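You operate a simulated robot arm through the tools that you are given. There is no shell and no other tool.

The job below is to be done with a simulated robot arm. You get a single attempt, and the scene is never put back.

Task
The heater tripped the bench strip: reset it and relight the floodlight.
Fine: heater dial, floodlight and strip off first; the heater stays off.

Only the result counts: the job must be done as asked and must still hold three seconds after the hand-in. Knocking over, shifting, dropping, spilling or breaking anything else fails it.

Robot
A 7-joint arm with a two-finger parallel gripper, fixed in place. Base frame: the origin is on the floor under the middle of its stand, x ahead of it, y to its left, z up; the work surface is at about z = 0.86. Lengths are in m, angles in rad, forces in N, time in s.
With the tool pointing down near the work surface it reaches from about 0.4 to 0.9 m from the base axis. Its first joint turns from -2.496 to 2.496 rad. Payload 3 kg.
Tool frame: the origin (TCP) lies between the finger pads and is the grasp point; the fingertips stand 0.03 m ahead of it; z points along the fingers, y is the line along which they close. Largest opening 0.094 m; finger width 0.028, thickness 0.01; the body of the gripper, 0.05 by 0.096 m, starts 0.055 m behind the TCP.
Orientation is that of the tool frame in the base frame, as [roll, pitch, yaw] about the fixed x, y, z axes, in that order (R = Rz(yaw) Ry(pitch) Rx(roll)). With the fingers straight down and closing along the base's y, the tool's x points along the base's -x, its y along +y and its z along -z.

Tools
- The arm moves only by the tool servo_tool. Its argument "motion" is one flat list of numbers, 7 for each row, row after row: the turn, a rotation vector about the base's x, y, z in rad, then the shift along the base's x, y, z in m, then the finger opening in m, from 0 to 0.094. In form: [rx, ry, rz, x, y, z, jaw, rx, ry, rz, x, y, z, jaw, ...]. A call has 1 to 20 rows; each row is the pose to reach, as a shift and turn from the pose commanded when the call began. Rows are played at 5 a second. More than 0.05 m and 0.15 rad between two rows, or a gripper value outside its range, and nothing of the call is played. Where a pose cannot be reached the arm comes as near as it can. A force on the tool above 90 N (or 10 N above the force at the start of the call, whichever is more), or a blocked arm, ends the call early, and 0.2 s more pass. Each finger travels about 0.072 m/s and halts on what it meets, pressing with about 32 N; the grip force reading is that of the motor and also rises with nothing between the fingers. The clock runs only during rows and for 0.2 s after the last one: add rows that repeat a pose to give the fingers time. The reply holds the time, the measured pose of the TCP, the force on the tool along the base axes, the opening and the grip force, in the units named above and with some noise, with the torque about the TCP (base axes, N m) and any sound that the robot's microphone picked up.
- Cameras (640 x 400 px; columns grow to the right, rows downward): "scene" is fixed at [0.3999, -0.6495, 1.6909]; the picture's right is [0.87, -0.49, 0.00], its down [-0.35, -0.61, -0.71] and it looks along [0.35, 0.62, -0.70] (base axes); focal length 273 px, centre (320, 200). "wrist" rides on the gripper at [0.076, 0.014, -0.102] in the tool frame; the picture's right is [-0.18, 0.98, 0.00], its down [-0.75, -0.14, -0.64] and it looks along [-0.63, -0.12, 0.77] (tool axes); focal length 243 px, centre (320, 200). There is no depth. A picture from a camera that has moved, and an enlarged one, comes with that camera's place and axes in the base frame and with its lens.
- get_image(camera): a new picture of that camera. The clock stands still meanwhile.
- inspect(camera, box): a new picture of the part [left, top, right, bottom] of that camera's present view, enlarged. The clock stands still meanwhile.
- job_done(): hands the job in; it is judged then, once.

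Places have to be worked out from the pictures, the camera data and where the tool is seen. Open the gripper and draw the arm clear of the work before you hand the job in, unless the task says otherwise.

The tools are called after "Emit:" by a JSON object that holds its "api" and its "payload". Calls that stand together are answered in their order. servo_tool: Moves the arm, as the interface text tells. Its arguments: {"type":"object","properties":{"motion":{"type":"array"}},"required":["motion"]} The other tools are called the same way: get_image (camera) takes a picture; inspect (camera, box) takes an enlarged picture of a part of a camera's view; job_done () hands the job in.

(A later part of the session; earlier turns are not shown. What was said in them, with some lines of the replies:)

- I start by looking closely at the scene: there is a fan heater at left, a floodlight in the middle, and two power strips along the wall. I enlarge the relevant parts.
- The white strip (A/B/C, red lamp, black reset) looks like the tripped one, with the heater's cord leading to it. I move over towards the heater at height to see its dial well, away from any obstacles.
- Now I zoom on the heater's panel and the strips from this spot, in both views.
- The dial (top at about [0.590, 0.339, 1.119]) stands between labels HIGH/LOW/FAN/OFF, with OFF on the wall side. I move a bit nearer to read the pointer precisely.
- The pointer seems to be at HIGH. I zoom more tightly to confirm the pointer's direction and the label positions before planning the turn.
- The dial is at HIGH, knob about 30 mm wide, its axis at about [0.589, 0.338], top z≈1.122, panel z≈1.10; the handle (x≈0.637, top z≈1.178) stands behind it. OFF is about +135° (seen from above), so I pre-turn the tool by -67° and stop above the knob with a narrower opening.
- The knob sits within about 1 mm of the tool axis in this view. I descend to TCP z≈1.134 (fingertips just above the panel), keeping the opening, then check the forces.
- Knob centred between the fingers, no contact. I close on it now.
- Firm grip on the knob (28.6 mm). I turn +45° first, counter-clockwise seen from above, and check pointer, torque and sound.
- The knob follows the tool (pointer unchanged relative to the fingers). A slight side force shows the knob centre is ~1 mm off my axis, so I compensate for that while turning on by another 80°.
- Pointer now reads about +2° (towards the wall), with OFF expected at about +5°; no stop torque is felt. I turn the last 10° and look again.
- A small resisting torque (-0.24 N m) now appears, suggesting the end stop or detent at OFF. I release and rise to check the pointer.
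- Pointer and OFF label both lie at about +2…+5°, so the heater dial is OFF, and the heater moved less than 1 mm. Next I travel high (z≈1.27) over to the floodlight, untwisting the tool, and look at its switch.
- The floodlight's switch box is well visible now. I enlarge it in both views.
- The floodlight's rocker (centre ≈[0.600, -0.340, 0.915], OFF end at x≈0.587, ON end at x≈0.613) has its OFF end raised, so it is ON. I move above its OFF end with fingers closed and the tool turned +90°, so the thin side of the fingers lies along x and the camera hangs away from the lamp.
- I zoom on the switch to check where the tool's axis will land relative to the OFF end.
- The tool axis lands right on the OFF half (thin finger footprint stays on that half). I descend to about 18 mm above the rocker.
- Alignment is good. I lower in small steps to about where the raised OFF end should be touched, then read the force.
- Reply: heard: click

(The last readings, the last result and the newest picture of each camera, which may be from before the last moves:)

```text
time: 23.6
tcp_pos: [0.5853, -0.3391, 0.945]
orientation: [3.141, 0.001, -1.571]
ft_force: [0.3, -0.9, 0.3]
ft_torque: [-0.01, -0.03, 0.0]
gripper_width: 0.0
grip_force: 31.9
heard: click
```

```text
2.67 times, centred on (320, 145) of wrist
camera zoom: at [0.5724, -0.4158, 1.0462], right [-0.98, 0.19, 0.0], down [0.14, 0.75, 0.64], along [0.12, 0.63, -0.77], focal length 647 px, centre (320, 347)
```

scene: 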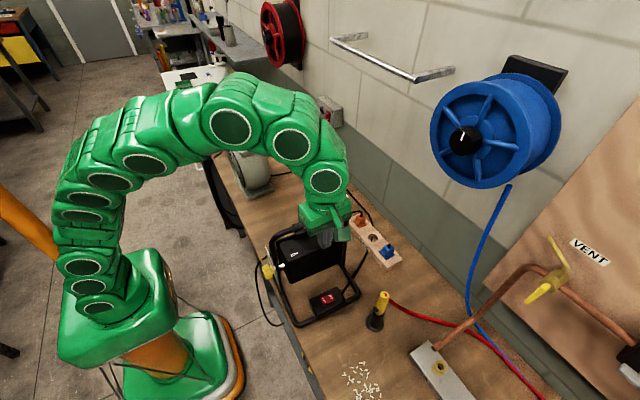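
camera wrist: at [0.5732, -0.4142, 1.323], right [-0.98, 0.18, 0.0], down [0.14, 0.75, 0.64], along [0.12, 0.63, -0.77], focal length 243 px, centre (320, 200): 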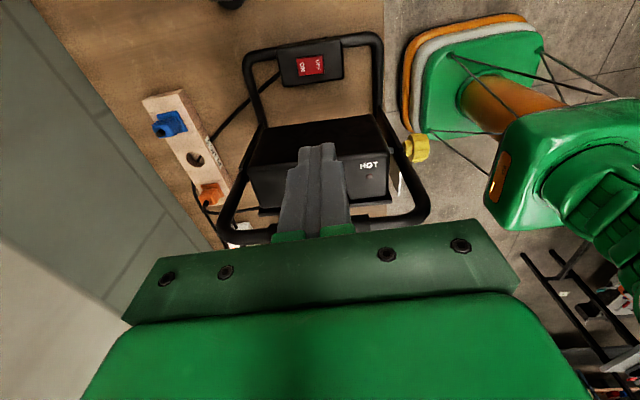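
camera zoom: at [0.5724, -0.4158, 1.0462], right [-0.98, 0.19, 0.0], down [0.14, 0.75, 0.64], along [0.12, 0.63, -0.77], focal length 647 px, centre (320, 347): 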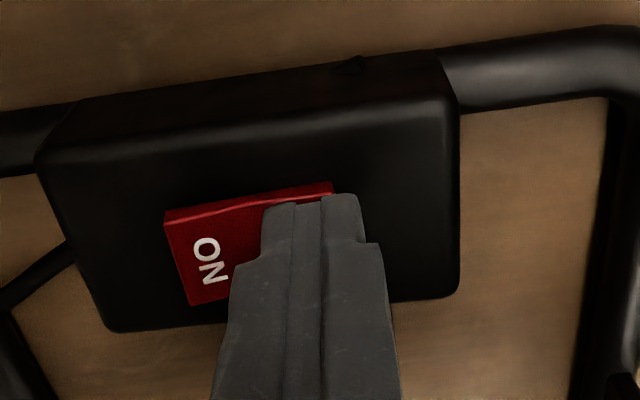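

A click was heard and the ON end now stands up: the floodlight is switched off. I rise and verify.

Emit:
{"api": "servo_tool", "payload": {"motion": [0, 0, 0, 0, 0, 0.03, 0, 0, 0, 0, 0, 0, 0.07, 0, 0, 0, 0, 0, 0, 0.115, 0, 0, 0, 0, 0, 0, 0.16, 0, 0, 0, 0, 0, 0, 0.205, 0, 0, 0, 0, 0, 0, 0.25, 0, 0, 0, 0, 0, 0, 0.295, 0, 0, 0, 0, 0, 0, 0.295, 0]}}

Emit:
{"api": "inspect", "payload": {"camera": "wrist", "box": [270, 20, 360, 90]}}

Emit:
{"api": "inspect", "payload": {"camera": "scene", "box": [280, 230, 380, 330]}}

```text
time: 25.4
tcp_pos: [0.5856, -0.3377, 1.2396]
orientation: [-3.142, -0.001, -1.571]
ft_force: [0.4, -1.2, 0.1]
ft_torque: [0.0, -0.03, 0.02]
gripper_width: 0.0
grip_force: 31.6
```

```text
5.71 times, centred on (315, 55) of wrist
camera zoom: at [0.5723, -0.4138, 1.3412], right [-0.98, 0.18, 0.0], down [0.14, 0.75, 0.64], along [0.12, 0.63, -0.77], focal length 1386 px, centre (349, 1029)
```

zoom: 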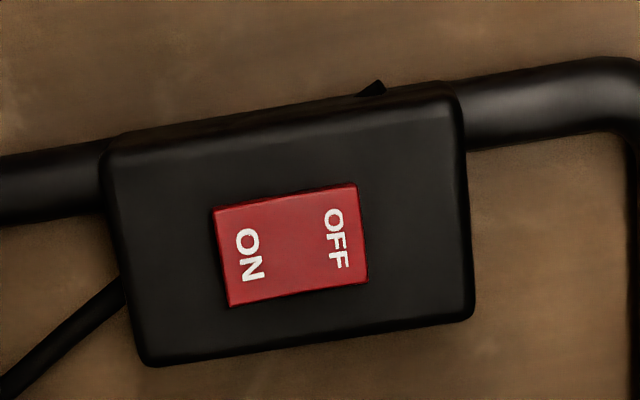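

```text
4.00 times, centred on (330, 280) of scene
camera zoom: at [0.3999, -0.6495, 1.6909], right [0.87, -0.49, 0.0], down [-0.35, -0.61, -0.71], along [0.35, 0.62, -0.7], focal length 1092 px, centre (280, -120)
```

zoom: 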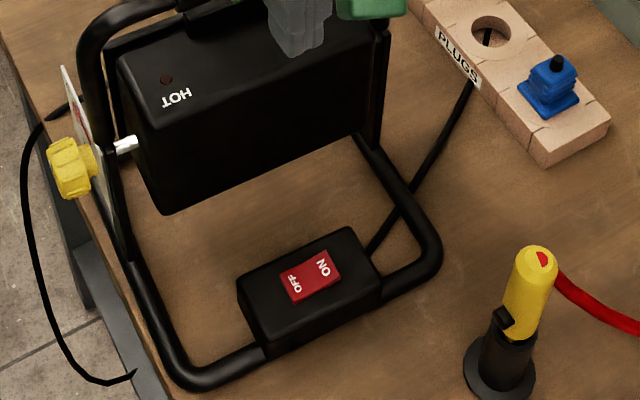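

The floodlight is off and nothing shifted. Now I travel high over the lamp and across to the white strip to view its switch and reset button closely.

Emit:
{"api": "servo_tool", "payload": {"motion": [0, 0, 0, 0, 0, 0.03, 0, 0, 0, 0, 0.01, 0.045, 0.03, 0, 0, 0, 0, 0.02, 0.09, 0.03, 0, 0, 0, 0, 0.03, 0.135, 0.03, 0, 0, 0, 0, 0.05, 0.178, 0.03, 0, 0, 0, 0, 0.08, 0.215, 0.03, 0, 0, 0, 0, 0.11, 0.25, 0.02, 0, 0, 0, 0, 0.145, 0.28, 0.005, 0, 0, 0, 0, 0.18, 0.3, -0.02, 0, 0, 0, 0, 0.205, 0.308, -0.055, 0, 0, 0, 0, 0.214, 0.308, -0.09, 0, 0, 0, 0, 0.214, 0.308, -0.09, 0]}}

Emit:
{"api": "get_image", "payload": {"camera": "wrist"}}

Emit:
{"api": "get_image", "payload": {"camera": "scene"}}

```text
time: 28.0
tcp_pos: [0.7996, -0.0319, 1.1483]
orientation: [-3.141, -0.001, -1.572]
ft_force: [-0.1, -0.2, 1.2]
ft_torque: [0.01, -0.01, 0.02]
gripper_width: 0.0
grip_force: 31.8
out of reach, approached as far as the arm can: row 8, 9, 10
```

```text
taken
camera wrist: at [0.7867, -0.1083, 1.2509], right [-0.98, 0.19, 0.0], down [0.14, 0.75, 0.64], along [0.12, 0.63, -0.77], focal length 243 px, centre (320, 200)
```

wrist: 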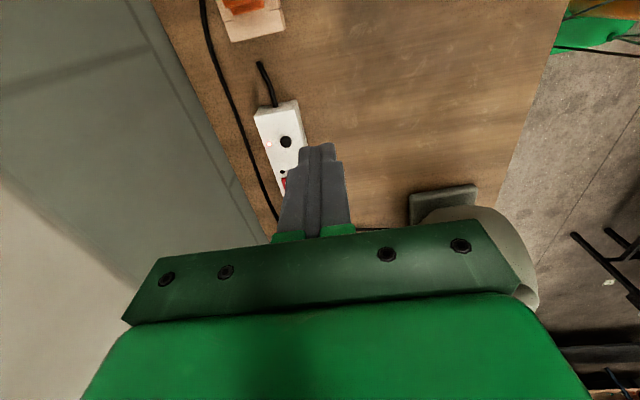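

```text
taken
```

scene: 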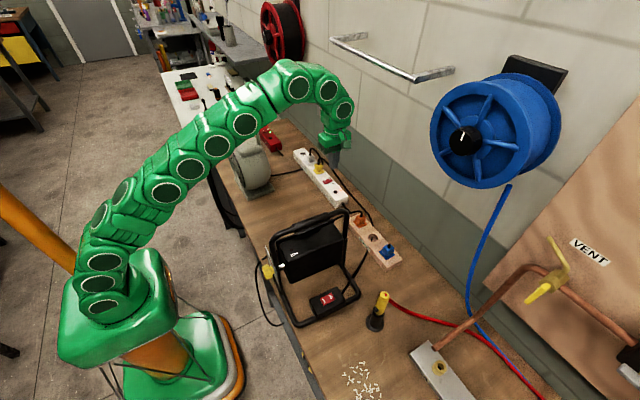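

The far reach limits height here. I zoom on the strip from this viewpoint, and the scene camera's view of the strip is clear too.

Emit:
{"api": "inspect", "payload": {"camera": "wrist", "box": [240, 90, 330, 200]}}

Emit:
{"api": "inspect", "payload": {"camera": "scene", "box": [310, 165, 350, 205]}}

```text
3.64 times, centred on (285, 145) of wrist
camera zoom: at [0.7867, -0.1083, 1.2509], right [-0.98, 0.19, 0.0], down [0.14, 0.75, 0.64], along [0.12, 0.63, -0.77], focal length 882 px, centre (447, 400)
```

zoom: 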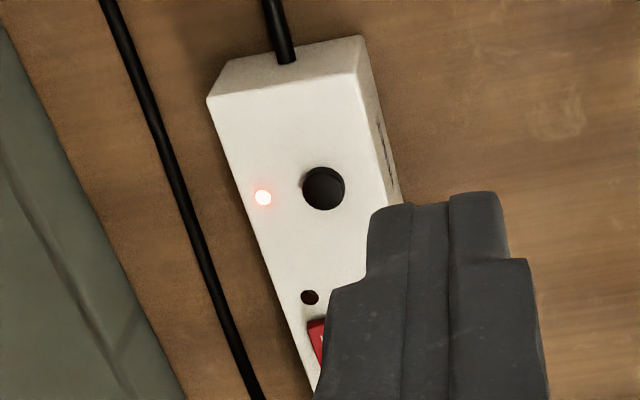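

```text
10.00 times, centred on (330, 185) of scene
camera zoom: at [0.3999, -0.6495, 1.6909], right [0.87, -0.49, 0.0], down [-0.35, -0.61, -0.71], along [0.35, 0.62, -0.7], focal length 2731 px, centre (220, 350)
```

zoom: 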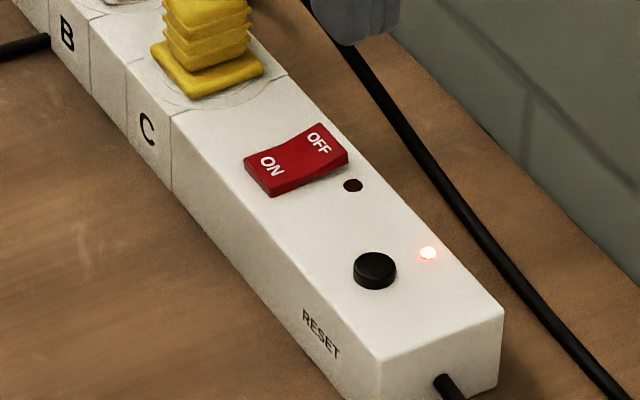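

By triangulation, the strip's rocker centre is ≈[0.874, 0.125, 0.912] with the raised OFF end at x≈0.886, and the reset button is at ≈[0.868, 0.049, 0.911]. I move above the OFF end, staying clear of the yellow plug at y≈0.185.

Emit:
{"api": "servo_tool", "payload": {"motion": [0, 0, 0, 0.01, 0.04, -0.02, 0, 0, 0, 0, 0.02, 0.08, -0.04, 0, 0, 0, 0, 0.03, 0.12, -0.065, 0, 0, 0, 0, 0.045, 0.148, -0.1, 0, 0, 0, 0, 0.065, 0.157, -0.13, 0, 0, 0, 0, 0.08, 0.157, -0.145, 0, 0, 0, 0, 0.0864, 0.157, -0.155, 0, 0, 0, 0, 0.0864, 0.157, -0.155, 0]}}

Emit:
{"api": "inspect", "payload": {"camera": "wrist", "box": [220, 70, 420, 220]}}

Emit:
{"api": "inspect", "payload": {"camera": "scene", "box": [300, 150, 360, 210]}}

Emit:
{"api": "get_image", "payload": {"camera": "scene"}}

```text
time: 29.8
tcp_pos: [0.8817, 0.1247, 0.9913]
orientation: [-3.141, 0.0, -1.572]
ft_force: [-0.2, 0.3, -0.7]
ft_torque: [-0.02, -0.03, -0.04]
gripper_width: 0.0
grip_force: 32.2
out of reach, approached as far as the arm can: row 7, 8
```

```text
2.67 times, centred on (320, 145) of wrist
camera zoom: at [0.8684, 0.048, 1.0933], right [-0.98, 0.19, 0.0], down [0.14, 0.75, 0.64], along [0.12, 0.63, -0.77], focal length 647 px, centre (320, 347)
```

zoom: 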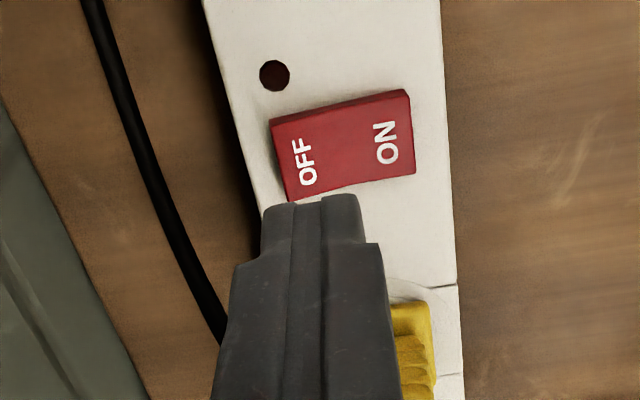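

```text
6.67 times, centred on (330, 180) of scene
camera zoom: at [0.3999, -0.6495, 1.6909], right [0.87, -0.49, 0.0], down [-0.35, -0.61, -0.71], along [0.35, 0.62, -0.7], focal length 1821 px, centre (253, 333)
```

zoom: 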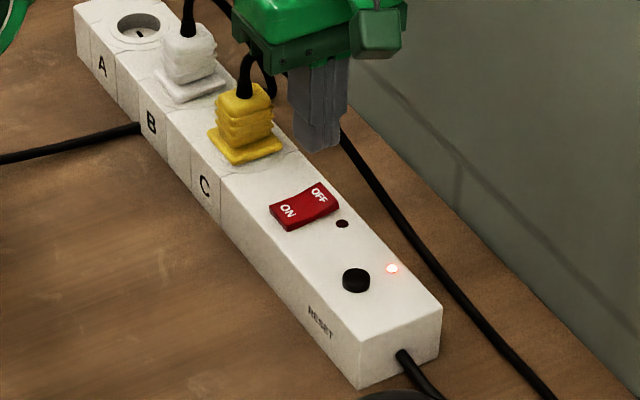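

```text
taken
```

scene: 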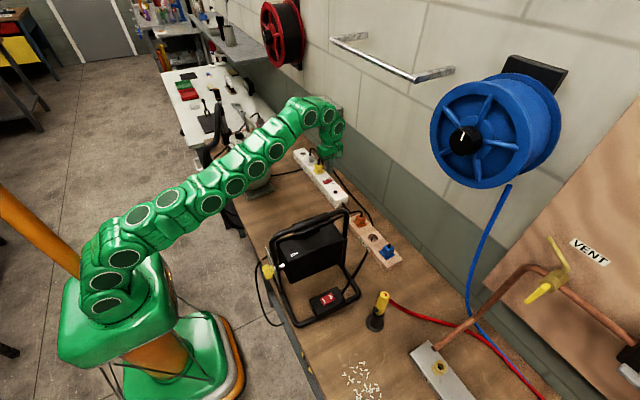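

At this height x=0.886 was just out of reach (got 0.882); lower down the reach grows. I descend to fingertip height ≈0.932 while aiming for x≈0.888 and check.

Emit:
{"api": "servo_tool", "payload": {"motion": [0, 0, 0, 0.0, 0.001, -0.01, 0, 0, 0, 0, 0.001, 0.002, -0.02, 0, 0, 0, 0, 0.002, 0.002, -0.031, 0, 0, 0, 0, 0.002, 0.002, -0.031, 0]}}

Emit:
{"api": "inspect", "payload": {"camera": "wrist", "box": [220, 70, 420, 220]}}

Emit:
{"api": "inspect", "payload": {"camera": "scene", "box": [300, 140, 360, 200]}}

```text
time: 30.8
tcp_pos: [0.8847, 0.1261, 0.9605]
orientation: [-3.14, -0.001, -1.573]
ft_force: [0.1, 0.2, 0.0]
ft_torque: [-0.01, 0.0, -0.02]
gripper_width: 0.0
grip_force: 31.7
```

```text
2.67 times, centred on (320, 145) of wrist
camera zoom: at [0.87, 0.0505, 1.0624], right [-0.98, 0.19, 0.0], down [0.14, 0.75, 0.64], along [0.12, 0.63, -0.77], focal length 647 px, centre (320, 347)
```

zoom: 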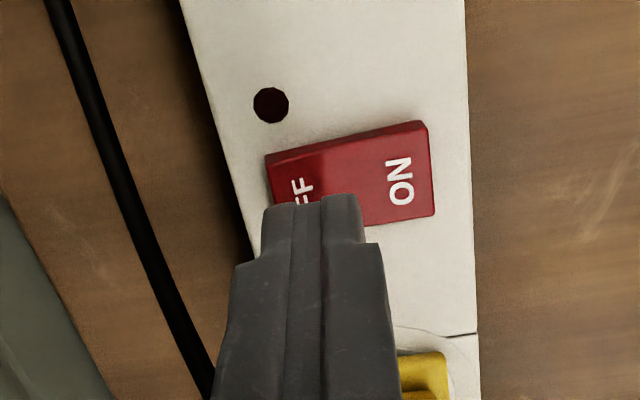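

```text
6.67 times, centred on (330, 170) of scene
camera zoom: at [0.3999, -0.6495, 1.6909], right [0.87, -0.49, 0.0], down [-0.35, -0.61, -0.71], along [0.35, 0.62, -0.7], focal length 1821 px, centre (253, 400)
```

zoom: 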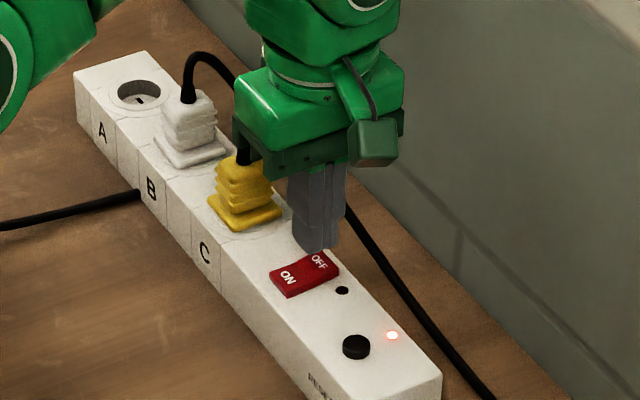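

Reach is fine here; the footprint still overlaps the rocker's middle by ~2 mm. I shift 4 mm more toward +x and then press gently down on the OFF end.

Emit:
{"api": "servo_tool", "payload": {"motion": [0, 0, 0, 0.004, 0, 0, 0, 0, 0, 0, 0.004, 0, -0.006, 0, 0, 0, 0, 0.004, 0, -0.01, 0, 0, 0, 0, 0.004, 0, -0.013, 0, 0, 0, 0, 0.004, 0, -0.016, 0, 0, 0, 0, 0.004, 0, -0.018, 0]}}

Emit:
{"api": "inspect", "payload": {"camera": "wrist", "box": [220, 70, 420, 220]}}

```text
time: 32.2
tcp_pos: [0.8876, 0.1274, 0.9433]
orientation: [-3.137, 0.001, -1.572]
ft_force: [-1.0, -0.3, 16.6]
ft_torque: [-0.03, 0.16, 0.02]
gripper_width: 0.0
grip_force: 32.3
heard: click
```

```text
2.67 times, centred on (320, 145) of wrist
camera zoom: at [0.8741, 0.0509, 1.0462], right [-0.98, 0.18, 0.0], down [0.14, 0.75, 0.64], along [0.12, 0.63, -0.77], focal length 647 px, centre (320, 347)
```

zoom: 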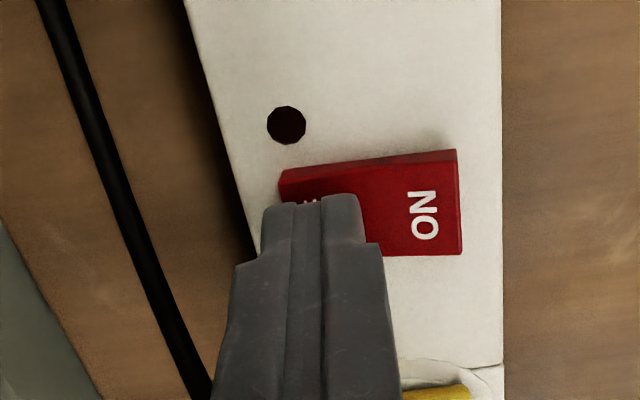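

A click came with 16.6 N contact. I lift off and look at the rocker and lamps.

Emit:
{"api": "servo_tool", "payload": {"motion": [0, 0, 0, 0, 0, 0.01, 0, 0, 0, 0, -0.005, -0.002, 0.03, 0, 0, 0, 0, -0.015, -0.03, 0.06, 0, 0, 0, 0, -0.02, -0.06, 0.09, 0, 0, 0, 0, -0.025, -0.09, 0.1, 0, 0, 0, 0, -0.025, -0.125, 0.1, 0, 0, 0, 0, -0.025, -0.125, 0.1, 0]}}

Emit:
{"api": "inspect", "payload": {"camera": "wrist", "box": [230, 70, 410, 220]}}

Emit:
{"api": "inspect", "payload": {"camera": "scene", "box": [310, 165, 350, 205]}}

```text
time: 33.8
tcp_pos: [0.8625, 0.0002, 1.0428]
orientation: [3.142, 0.002, -1.573]
ft_force: [-0.1, -0.6, -0.2]
ft_torque: [0.04, -0.03, -0.01]
gripper_width: 0.0
grip_force: 31.9
```

```text
2.67 times, centred on (320, 145) of wrist
camera zoom: at [0.8486, -0.0754, 1.1448], right [-0.98, 0.18, 0.0], down [0.14, 0.75, 0.64], along [0.12, 0.63, -0.77], focal length 647 px, centre (320, 347)
```

zoom: 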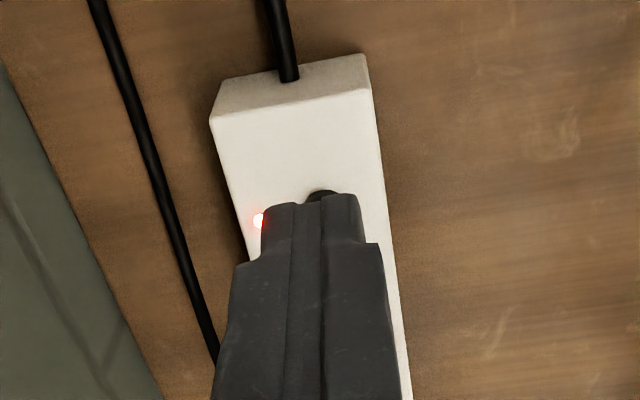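

```text
10.00 times, centred on (330, 185) of scene
camera zoom: at [0.3999, -0.6495, 1.6909], right [0.87, -0.49, 0.0], down [-0.35, -0.61, -0.71], along [0.35, 0.62, -0.7], focal length 2731 px, centre (220, 350)
```

zoom: 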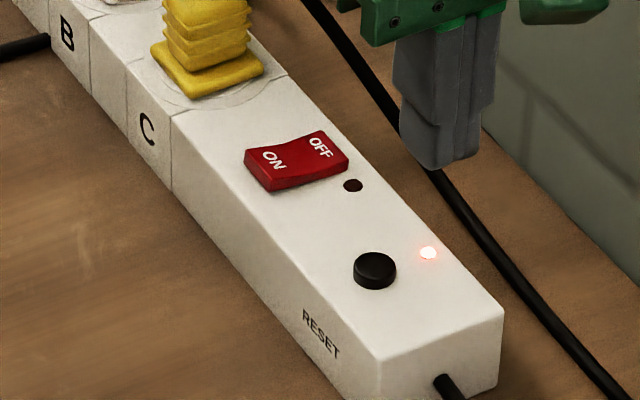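

The ON end is now raised: the strip is off, not moved, and the red trip lamp is still lit. Next I go above the reset button at ≈[0.869, 0.049] and check alignment.

Emit:
{"api": "servo_tool", "payload": {"motion": [0, 0, 0, 0.003, 0.025, -0.02, 0, 0, 0, 0, 0.0065, 0.049, -0.045, 0, 0, 0, 0, 0.0065, 0.049, -0.07, 0, 0, 0, 0, 0.0065, 0.049, -0.08, 0, 0, 0, 0, 0.0065, 0.049, -0.08, 0]}}

Emit:
{"api": "inspect", "payload": {"camera": "wrist", "box": [220, 70, 420, 220]}}

Emit:
{"api": "inspect", "payload": {"camera": "scene", "box": [310, 165, 350, 205]}}

```text
time: 35.0
tcp_pos: [0.8696, 0.0499, 0.9615]
orientation: [-3.142, -0.001, -1.571]
ft_force: [0.5, 0.4, -1.3]
ft_torque: [0.02, 0.0, 0.01]
gripper_width: 0.0002
grip_force: 32.3
```

```text
2.67 times, centred on (320, 145) of wrist
camera zoom: at [0.8554, -0.0265, 1.0638], right [-0.98, 0.19, 0.0], down [0.14, 0.75, 0.64], along [0.12, 0.63, -0.77], focal length 647 px, centre (320, 347)
```

zoom: 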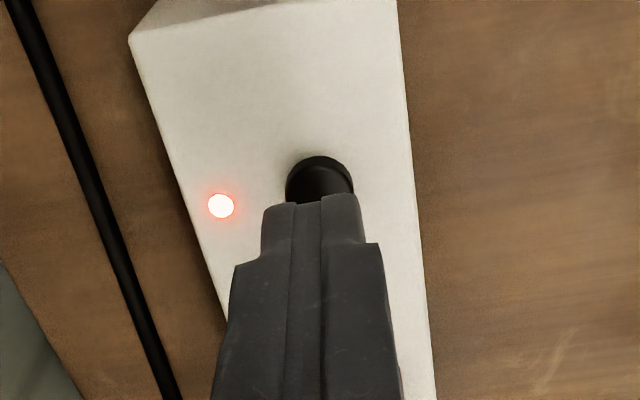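

```text
10.00 times, centred on (330, 185) of scene
camera zoom: at [0.3999, -0.6495, 1.6909], right [0.87, -0.49, 0.0], down [-0.35, -0.61, -0.71], along [0.35, 0.62, -0.7], focal length 2731 px, centre (220, 350)
```

zoom: 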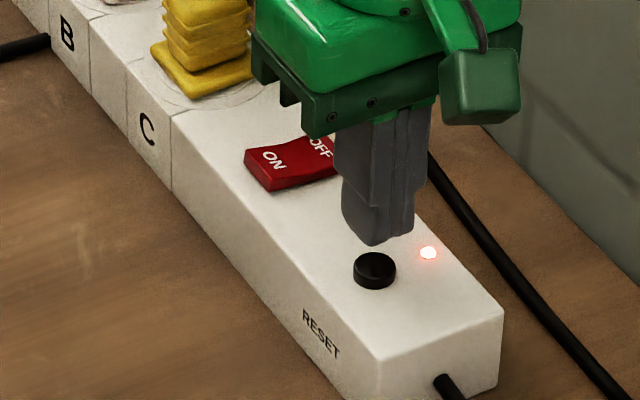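

Button is centred under the fingers (1–2 mm off in y, which I correct). I press down in small steps.

Emit:
{"api": "servo_tool", "payload": {"motion": [0, 0, 0, 0, -0.002, -0.008, 0, 0, 0, 0, 0, -0.002, -0.014, 0, 0, 0, 0, 0, -0.002, -0.018, 0, 0, 0, 0, 0, -0.002, -0.021, 0, 0, 0, 0, 0, -0.002, -0.023, 0]}}

Emit:
{"api": "inspect", "payload": {"camera": "wrist", "box": [220, 70, 420, 220]}}

Emit:
{"api": "inspect", "payload": {"camera": "scene", "box": [310, 165, 350, 205]}}

```text
time: 36.2
tcp_pos: [0.8693, 0.0478, 0.9395]
orientation: [-3.141, 0.0, -1.573]
ft_force: [0.5, -0.5, 2.2]
ft_torque: [0.0, -0.02, -0.01]
gripper_width: 0.0001
grip_force: 32.5
heard: click
```

```text
2.67 times, centred on (320, 145) of wrist
camera zoom: at [0.8555, -0.0276, 1.0417], right [-0.98, 0.19, 0.0], down [0.14, 0.75, 0.64], along [0.12, 0.63, -0.77], focal length 647 px, centre (320, 347)
```

zoom: 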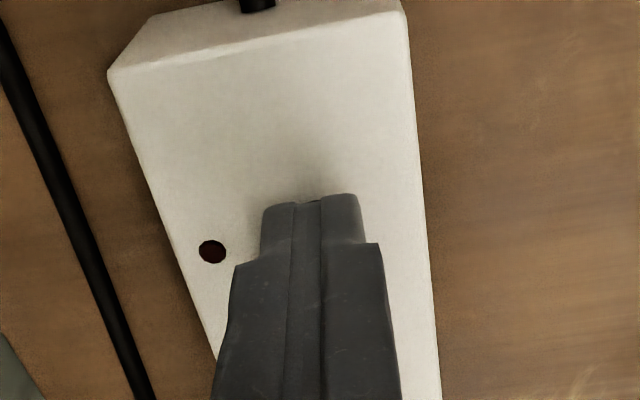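

```text
10.00 times, centred on (330, 185) of scene
camera zoom: at [0.3999, -0.6495, 1.6909], right [0.87, -0.49, 0.0], down [-0.35, -0.61, -0.71], along [0.35, 0.62, -0.7], focal length 2731 px, centre (220, 350)
```

zoom: 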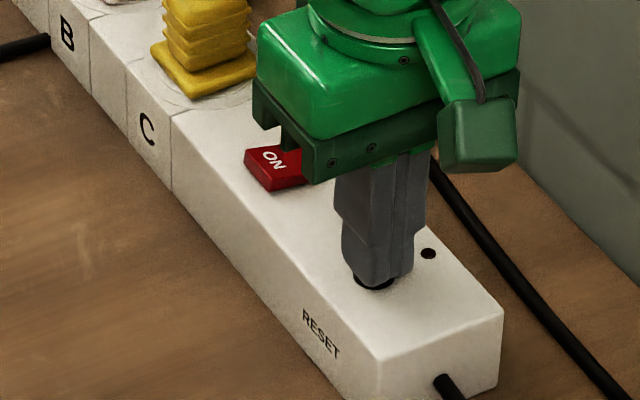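

Click, and the red trip lamp went out: the strip is reset. I lift, move over the ON end of the strip's rocker (≈[0.863, 0.121]) and check alignment.

Emit:
{"api": "servo_tool", "payload": {"motion": [0, 0, 0, 0, 0, 0.015, 0, 0, 0, 0, 0, 0, 0.04, 0, 0, 0, 0, -0.003, 0.03, 0.04, 0, 0, 0, 0, -0.005, 0.055, 0.035, 0, 0, 0, 0, -0.007, 0.0735, 0.025, 0, 0, 0, 0, -0.007, 0.0735, 0.021, 0, 0, 0, 0, -0.007, 0.0735, 0.021, 0]}}

Emit:
{"api": "inspect", "payload": {"camera": "wrist", "box": [220, 70, 420, 220]}}

Emit:
{"api": "inspect", "payload": {"camera": "scene", "box": [310, 155, 350, 195]}}

```text
time: 37.8
tcp_pos: [0.8626, 0.1217, 0.9592]
orientation: [-3.141, 0.001, -1.572]
ft_force: [0.4, -1.0, 1.1]
ft_torque: [0.0, -0.02, 0.0]
gripper_width: 0.0
grip_force: 31.7
```

```text
2.67 times, centred on (320, 145) of wrist
camera zoom: at [0.8492, 0.0461, 1.0624], right [-0.98, 0.19, 0.0], down [0.14, 0.75, 0.64], along [0.12, 0.63, -0.77], focal length 647 px, centre (320, 347)
```

zoom: 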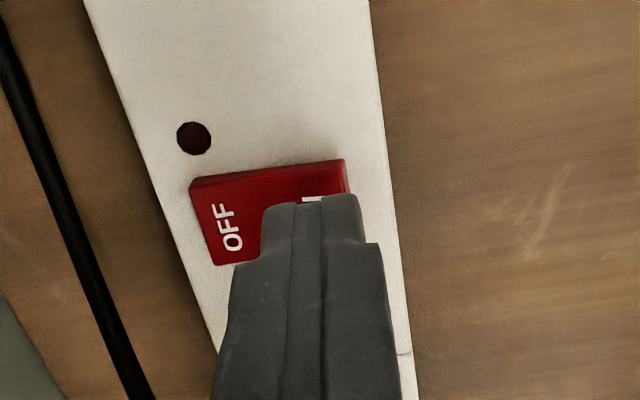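

```text
10.00 times, centred on (330, 175) of scene
camera zoom: at [0.3999, -0.6495, 1.6909], right [0.87, -0.49, 0.0], down [-0.35, -0.61, -0.71], along [0.35, 0.62, -0.7], focal length 2731 px, centre (220, 450)
```

zoom: 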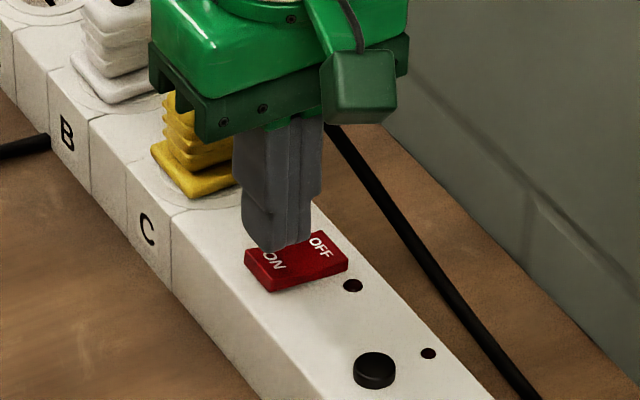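

The tool axis lands on the ON half. I press down gently.

Emit:
{"api": "servo_tool", "payload": {"motion": [0, 0, 0, -0.001, 0, -0.005, 0, 0, 0, 0, -0.001, 0, -0.009, 0, 0, 0, 0, -0.001, 0, -0.012, 0, 0, 0, 0, -0.001, 0, -0.014, 0, 0, 0, 0, -0.001, 0, -0.0155, 0]}}

Emit:
{"api": "inspect", "payload": {"camera": "wrist", "box": [220, 70, 420, 220]}}

Emit:
{"api": "inspect", "payload": {"camera": "scene", "box": [310, 155, 350, 195]}}

```text
time: 39.0
tcp_pos: [0.8614, 0.1214, 0.944]
orientation: [-3.141, 0.001, -1.573]
ft_force: [0.3, 0.1, 0.1]
ft_torque: [0.01, -0.05, 0.0]
gripper_width: 0.0
grip_force: 32.3
heard: click
```

```text
2.67 times, centred on (320, 145) of wrist
camera zoom: at [0.8477, 0.0461, 1.0467], right [-0.98, 0.19, 0.0], down [0.14, 0.75, 0.64], along [0.12, 0.63, -0.77], focal length 647 px, centre (320, 347)
```

zoom: 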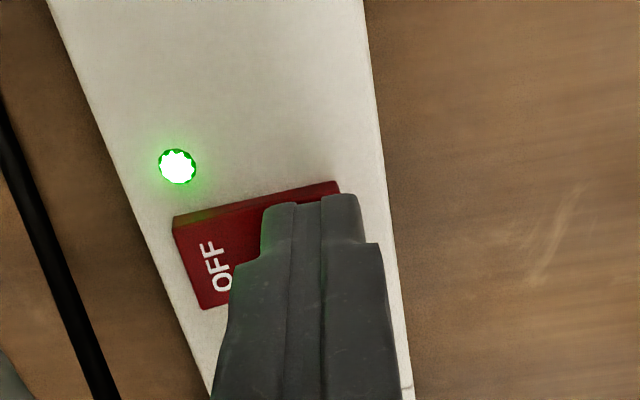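

```text
10.00 times, centred on (330, 175) of scene
camera zoom: at [0.3999, -0.6495, 1.6909], right [0.87, -0.49, 0.0], down [-0.35, -0.61, -0.71], along [0.35, 0.62, -0.7], focal length 2731 px, centre (220, 450)
```

zoom: 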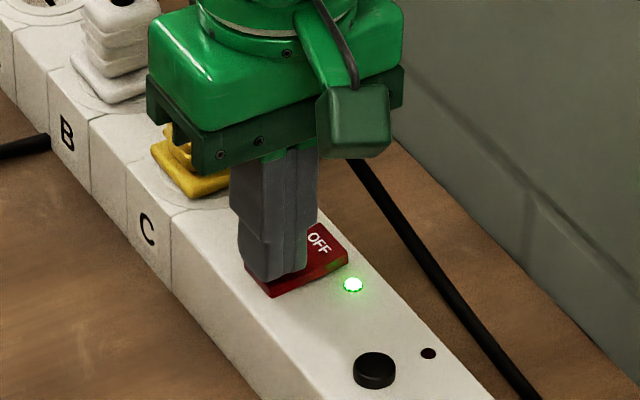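

Click and the green power lamp is lit: the strip is on again. I lift off, retreat clear of the plugs and travel back over to the floodlight's switch, aiming above its ON end.

Emit:
{"api": "servo_tool", "payload": {"motion": [0, 0, 0, 0, 0, 0.03, 0, 0, 0, 0, -0.01, -0.02, 0.065, 0, 0, 0, 0, -0.025, -0.055, 0.095, 0, 0, 0, 0, -0.04, -0.09, 0.125, 0, 0, 0, 0, -0.055, -0.125, 0.155, 0, 0, 0, 0, -0.07, -0.15, 0.195, 0, 0, 0, 0, -0.1, -0.165, 0.228, 0, 0, 0, 0, -0.133, -0.18, 0.26, 0, 0, 0, 0, -0.163, -0.2, 0.29, 0, 0, 0, 0, -0.19, -0.225, 0.32, 0, 0, 0, 0, -0.212, -0.268, 0.325, 0, 0, 0, 0, -0.23, -0.312, 0.325, 0, 0, 0, 0, -0.243, -0.358, 0.325, 0, 0, 0, 0, -0.2496, -0.405, 0.325, 0, 0, 0, 0, -0.2496, -0.45, 0.315, 0, 0, 0, 0, -0.2496, -0.4595, 0.285, 0, 0, 0, 0, -0.2496, -0.4595, 0.285, 0]}}

Emit:
{"api": "inspect", "payload": {"camera": "wrist", "box": [270, 20, 360, 90]}}

Emit:
{"api": "get_image", "payload": {"camera": "scene"}}

```text
time: 42.6
tcp_pos: [0.6122, -0.3382, 1.2315]
orientation: [-3.141, -0.001, -1.573]
ft_force: [-0.6, 0.3, -0.2]
ft_torque: [0.03, 0.0, 0.0]
gripper_width: 0.0002
grip_force: 31.7
```

```text
5.71 times, centred on (315, 55) of wrist
camera zoom: at [0.5989, -0.4137, 1.3322], right [-0.98, 0.19, 0.0], down [0.14, 0.75, 0.64], along [0.12, 0.63, -0.77], focal length 1386 px, centre (349, 1029)
```

zoom: 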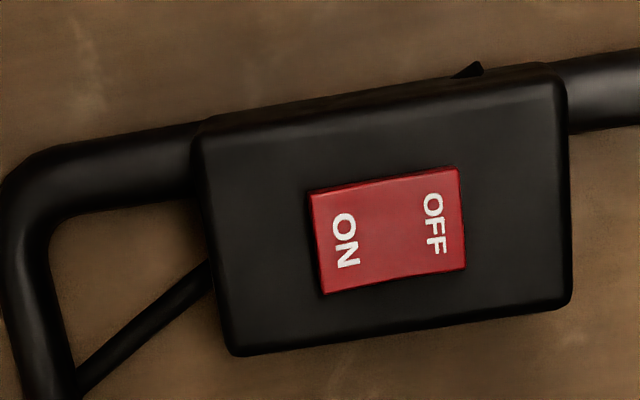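

```text
taken
```

scene: 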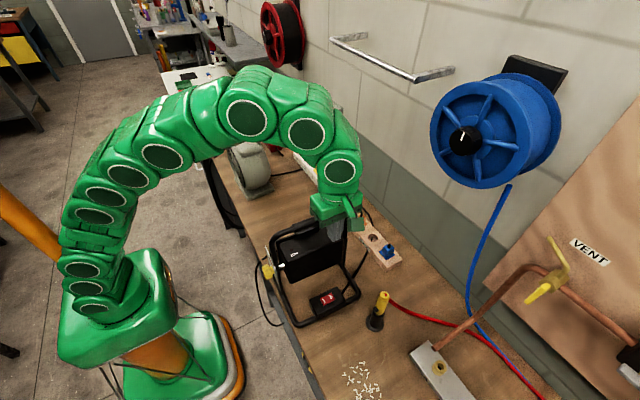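

The strip is alive and the tool axis sits on the ON half of the floodlight's rocker, ~3 mm off in y. I correct that and descend to just above it.

Emit:
{"api": "servo_tool", "payload": {"motion": [0, 0, 0, 0.001, -0.003, -0.045, 0, 0, 0, 0, 0.001, -0.003, -0.09, 0, 0, 0, 0, 0.001, -0.003, -0.135, 0, 0, 0, 0, 0.001, -0.003, -0.18, 0, 0, 0, 0, 0.001, -0.003, -0.225, 0, 0, 0, 0, 0.001, -0.003, -0.255, 0, 0, 0, 0, 0.001, -0.003, -0.264, 0, 0, 0, 0, 0.001, -0.003, -0.264, 0]}}

Emit:
{"api": "inspect", "payload": {"camera": "wrist", "box": [220, 70, 420, 220]}}

```text
time: 44.4
tcp_pos: [0.6118, -0.3395, 0.9636]
orientation: [-3.141, 0.0, -1.573]
ft_force: [0.6, -0.1, -0.4]
ft_torque: [0.0, 0.02, 0.0]
gripper_width: 0.0
grip_force: 31.9
```

```text
2.67 times, centred on (320, 145) of wrist
camera zoom: at [0.5984, -0.4161, 1.0672], right [-0.98, 0.19, 0.0], down [0.14, 0.75, 0.64], along [0.12, 0.63, -0.77], focal length 647 px, centre (320, 347)
```

zoom: 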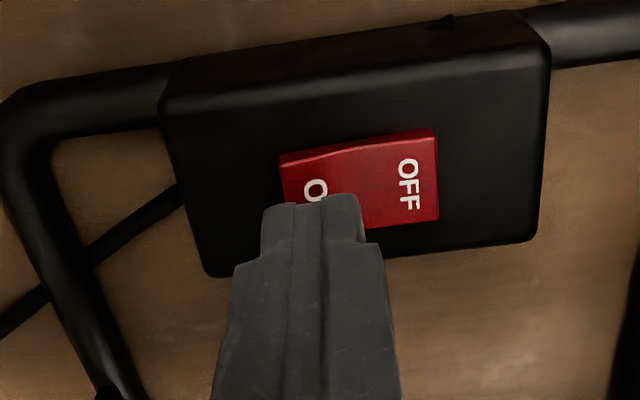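

Aligned over the ON half. I press down, shifting 1.5 mm further out for leverage.

Emit:
{"api": "servo_tool", "payload": {"motion": [0, 0, 0, 0.0015, 0, -0.007, 0, 0, 0, 0, 0.0015, 0, -0.012, 0, 0, 0, 0, 0.0015, 0, -0.015, 0, 0, 0, 0, 0.0015, 0, -0.0175, 0, 0, 0, 0, 0.0015, 0, -0.0195, 0]}}

Emit:
{"api": "inspect", "payload": {"camera": "wrist", "box": [220, 70, 420, 220]}}

Emit:
{"api": "get_image", "payload": {"camera": "scene"}}

```text
time: 45.6
tcp_pos: [0.6141, -0.34, 0.9463]
orientation: [3.141, 0.0, -1.573]
ft_force: [1.6, 0.0, 2.1]
ft_torque: [-0.01, -0.03, 0.01]
gripper_width: 0.0
grip_force: 31.7
```

```text
2.67 times, centred on (320, 145) of wrist
camera zoom: at [0.6004, -0.4162, 1.0488], right [-0.98, 0.19, 0.0], down [0.14, 0.75, 0.64], along [0.12, 0.63, -0.77], focal length 647 px, centre (320, 347)
```

zoom: 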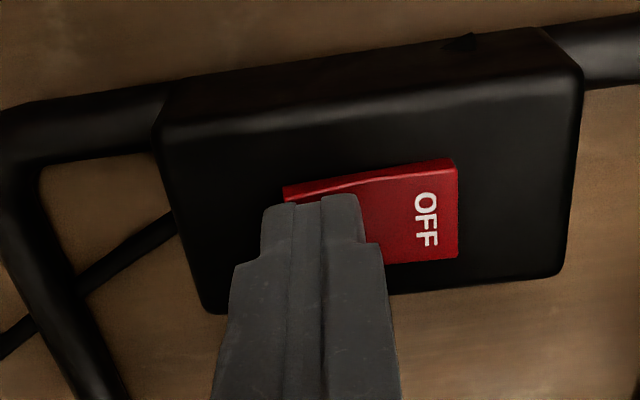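

```text
taken
```

scene: 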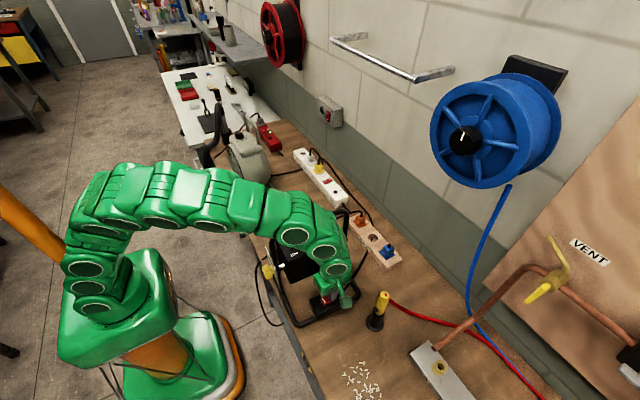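

Only light contact (2 N) and no click yet. I press a few mm further.

Emit:
{"api": "servo_tool", "payload": {"motion": [0, 0, 0, 0, 0, -0.0015, 0, 0, 0, 0, 0, 0, -0.003, 0, 0, 0, 0, 0, 0, -0.004, 0]}}

Emit:
{"api": "inspect", "payload": {"camera": "wrist", "box": [220, 70, 420, 220]}}

Emit:
{"api": "get_image", "payload": {"camera": "scene"}}

```text
time: 46.4
tcp_pos: [0.6143, -0.3408, 0.9442]
orientation: [-3.137, 0.0, -1.572]
ft_force: [-6.3, 5.5, 37.1]
ft_torque: [0.31, 0.53, -0.02]
gripper_width: 0.0003
grip_force: 32.2
heard: click
```

```text
2.67 times, centred on (320, 145) of wrist
camera zoom: at [0.6, -0.4163, 1.0461], right [-0.98, 0.19, 0.0], down [0.14, 0.75, 0.64], along [0.12, 0.63, -0.77], focal length 647 px, centre (320, 347)
```

zoom: 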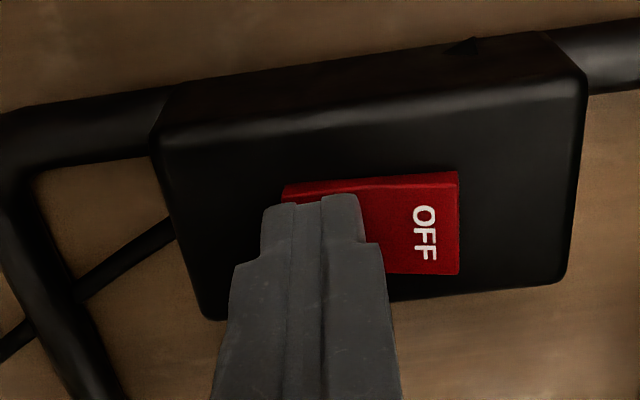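

```text
taken
```

scene: 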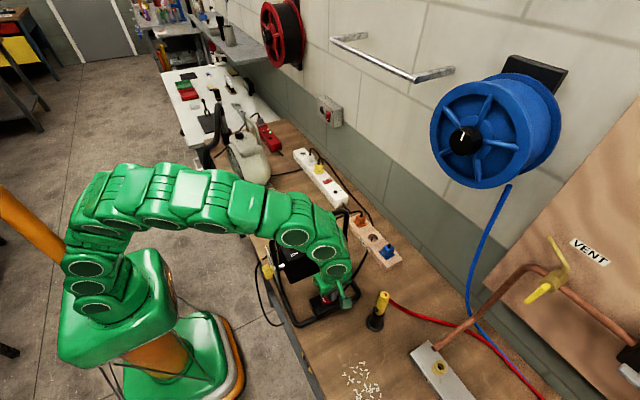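

Click heard; I'm now bottomed out at 37 N, so I lift straight up right away and check whether the lamp is lit.

Emit:
{"api": "servo_tool", "payload": {"motion": [0, 0, 0, 0, 0, 0.004, 0, 0, 0, 0, 0, 0, 0.03, 0, 0, 0, 0, 0, 0, 0.075, 0, 0, 0, 0, 0, 0, 0.12, 0, 0, 0, 0, 0, 0, 0.165, 0, 0, 0, 0, 0, 0, 0.21, 0, 0, 0, 0, 0, 0, 0.255, 0, 0, 0, 0, 0, 0, 0.3, 0, 0, 0, 0, 0, 0, 0.33, 0, 0, 0, 0, 0, 0, 0.33, 0]}}

Emit:
{"api": "get_image", "payload": {"camera": "wrist"}}

Emit:
{"api": "get_image", "payload": {"camera": "scene"}}

Emit:
{"api": "inspect", "payload": {"camera": "scene", "box": [250, 230, 410, 330]}}

Emit:
{"api": "inspect", "payload": {"camera": "wrist", "box": [220, 0, 420, 150]}}

```text
time: 48.6
tcp_pos: [0.6136, -0.3386, 1.2616]
orientation: [-3.142, 0.0, -1.572]
ft_force: [-0.1, -0.1, 0.3]
ft_torque: [0.01, -0.04, -0.03]
gripper_width: 0.0001
grip_force: 32.2
out of reach, approached as far as the arm can: row 9, 10
```

```text
taken
camera wrist: at [0.5999, -0.4159, 1.3636], right [-0.98, 0.18, 0.0], down [0.14, 0.75, 0.64], along [0.12, 0.63, -0.77], focal length 243 px, centre (320, 200)
```

wrist: 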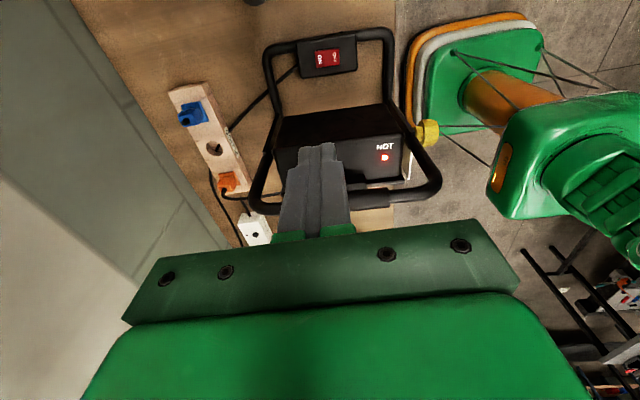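

```text
taken
```

scene: 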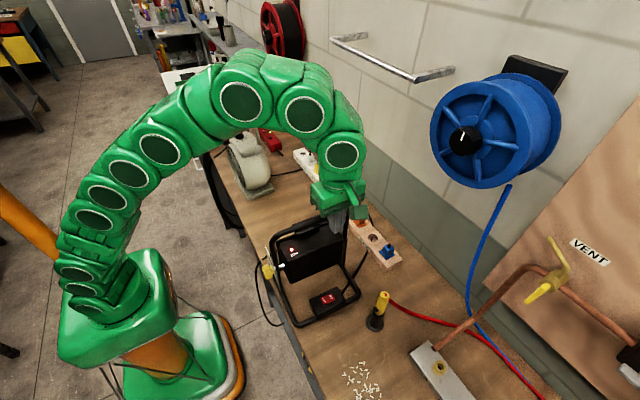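

```text
4.00 times, centred on (330, 280) of scene
camera zoom: at [0.3999, -0.6495, 1.6909], right [0.87, -0.49, 0.0], down [-0.35, -0.61, -0.71], along [0.35, 0.62, -0.7], focal length 1092 px, centre (280, -120)
```

zoom: 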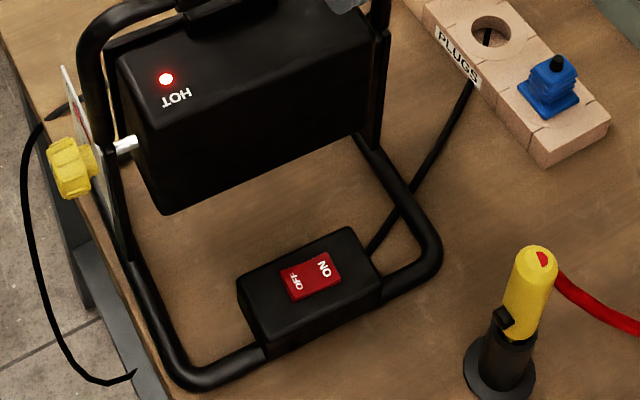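

```text
2.67 times, centred on (320, 75) of wrist
camera zoom: at [0.5999, -0.4159, 1.3636], right [-0.98, 0.18, 0.0], down [0.14, 0.75, 0.64], along [0.12, 0.63, -0.77], focal length 647 px, centre (320, 533)
```

zoom: 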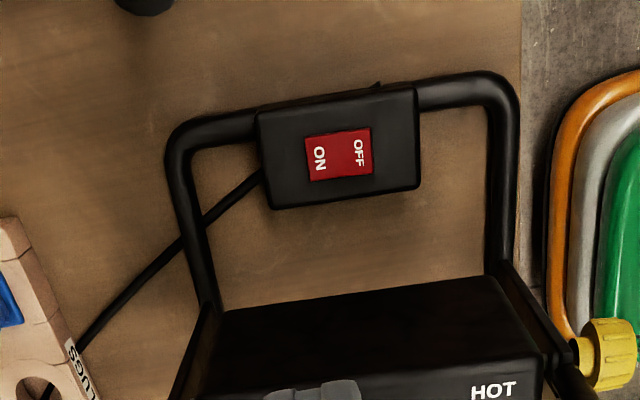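

The HOT lamp on the floodlight is lit and its frame hasn't moved. I draw the arm back to the starting area, opening the gripper, and from there I check the lamp face, strip lamps and heater dial.

Emit:
{"api": "servo_tool", "payload": {"motion": [0, 0, -0.06, -0.02, 0.0, 0.005, 0, 0, 0, -0.19, -0.035, 0.02, 0.015, 0.01, 0, 0, -0.32, -0.05, 0.045, 0.025, 0.02, 0, 0, -0.45, -0.06, 0.07, 0.035, 0.03, 0, 0, -0.58, -0.07, 0.1, 0.045, 0.04, 0, 0, -0.71, -0.08, 0.13, 0.055, 0.05, 0, 0, -0.84, -0.09, 0.16, 0.065, 0.06, 0, 0, -0.97, -0.1, 0.19, 0.075, 0.07, 0, 0, -1.1, -0.1, 0.22, 0.08, 0.08, 0, 0, -1.23, -0.1, 0.25, 0.08, 0.09, 0, 0, -1.36, -0.1, 0.275, 0.08, 0.094, 0, 0, -1.49, -0.1, 0.285, 0.08, 0.094, 0, 0, -1.57, -0.1, 0.285, 0.08, 0.094, 0, 0, -1.57, -0.1, 0.285, 0.08, 0.094]}}

Emit:
{"api": "get_image", "payload": {"camera": "wrist"}}

Emit:
{"api": "get_image", "payload": {"camera": "scene"}}

Emit:
{"api": "inspect", "payload": {"camera": "wrist", "box": [160, 30, 360, 155]}}

```text
time: 51.6
tcp_pos: [0.5139, -0.056, 1.3405]
orientation: [-3.142, 0.0, 3.141]
ft_force: [0.6, 0.0, -0.5]
ft_torque: [0.0, 0.0, 0.0]
gripper_width: 0.0941
grip_force: 0.0
```

```text
taken
camera wrist: at [0.438, -0.0411, 1.4434], right [0.19, 0.98, 0.0], down [0.75, -0.14, 0.64], along [0.63, -0.12, -0.77], focal length 243 px, centre (320, 200)
```

wrist: 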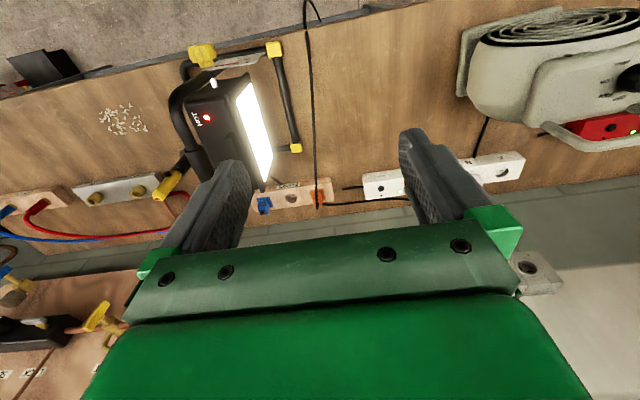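

```text
taken
```

scene: 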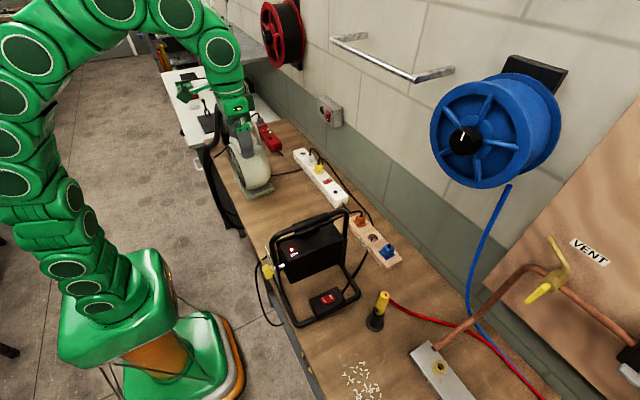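

```text
3.20 times, centred on (260, 92) of wrist
camera zoom: at [0.438, -0.0411, 1.4434], right [0.19, 0.98, 0.0], down [0.75, -0.14, 0.64], along [0.63, -0.12, -0.77], focal length 776 px, centre (512, 544)
```

zoom: 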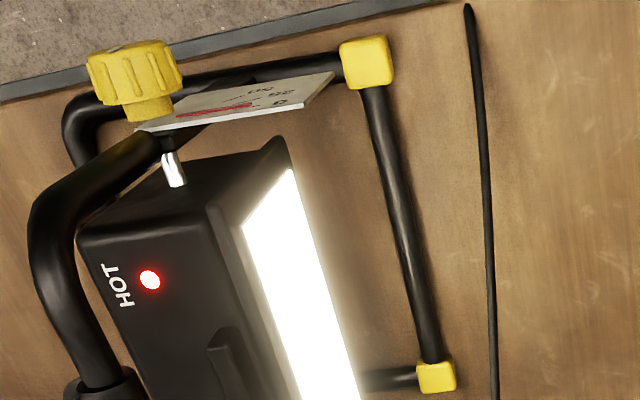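

The floodlight is burning brightly. I make a last check of the heater dial and of the strip lamps.

Emit:
{"api": "inspect", "payload": {"camera": "wrist", "box": [500, 20, 640, 150]}}

Emit:
{"api": "inspect", "payload": {"camera": "scene", "box": [285, 140, 355, 210]}}

Emit:
{"api": "inspect", "payload": {"camera": "scene", "box": [205, 95, 305, 205]}}

```text
3.08 times, centred on (570, 85) of wrist
camera zoom: at [0.438, -0.0411, 1.4434], right [0.19, 0.98, 0.0], down [0.75, -0.14, 0.64], along [0.63, -0.12, -0.77], focal length 746 px, centre (-449, 554)
```

zoom: 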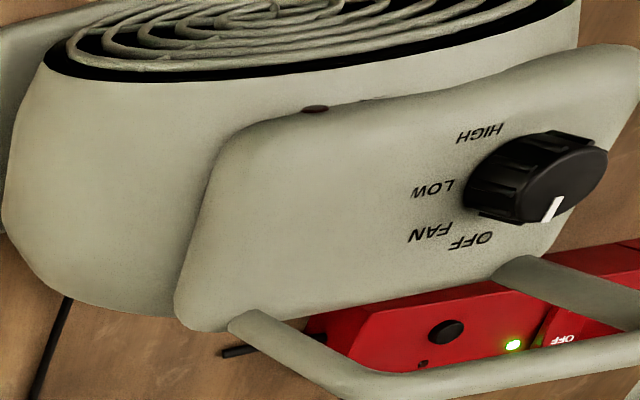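

```text
5.71 times, centred on (320, 175) of scene
camera zoom: at [0.3999, -0.6495, 1.6909], right [0.87, -0.49, 0.0], down [-0.35, -0.61, -0.71], along [0.35, 0.62, -0.7], focal length 1561 px, centre (320, 343)
```

zoom: 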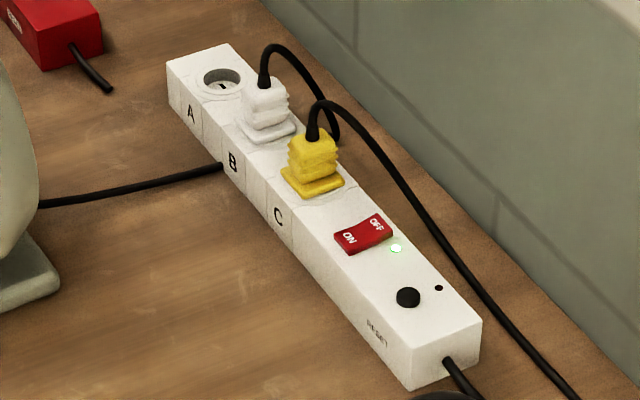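

```text
3.64 times, centred on (255, 150) of scene
camera zoom: at [0.3999, -0.6495, 1.6909], right [0.87, -0.49, 0.0], down [-0.35, -0.61, -0.71], along [0.35, 0.62, -0.7], focal length 993 px, centre (556, 382)
```

zoom: 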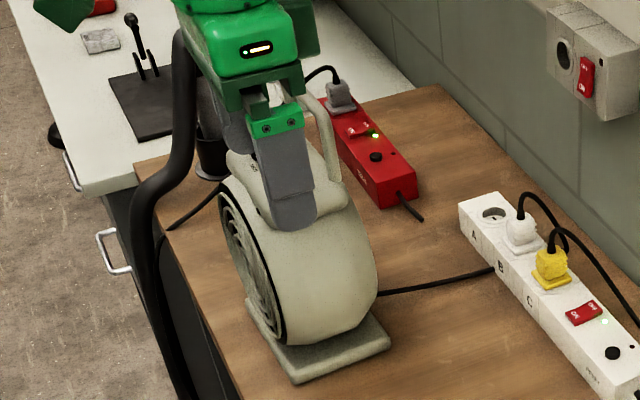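

The heater dial points to OFF. The strip is on with its green lamp lit and the trip lamp dark, the floodlight is burning, and nothing has been displaced. The gripper is open and clear of the work, so I hand the job in.

Emit:
{"api": "job_done", "payload": {}}

```text
The job is handed in.
```

The bench strip is reset and switched on, the floodlight is lit again, and the heater is off. I've handed the job in and haven't been shown the verdict.

- **Off first:** I turned the heater dial from HIGH to OFF, then switched off the floodlight, then the strip, before touching the reset.
- **Reset and relight:** I pressed RESET and the red trip lamp went out. I switched the strip on and its green lamp lit. I then switched the floodlight on, and both its face and its HOT lamp are lit.
- **Nothing disturbed:** The heater shifted by about 1 mm while I turned its dial. I saw no other movement in the pictures.

The gripper is open and the arm is back near its starting position, clear of the work.
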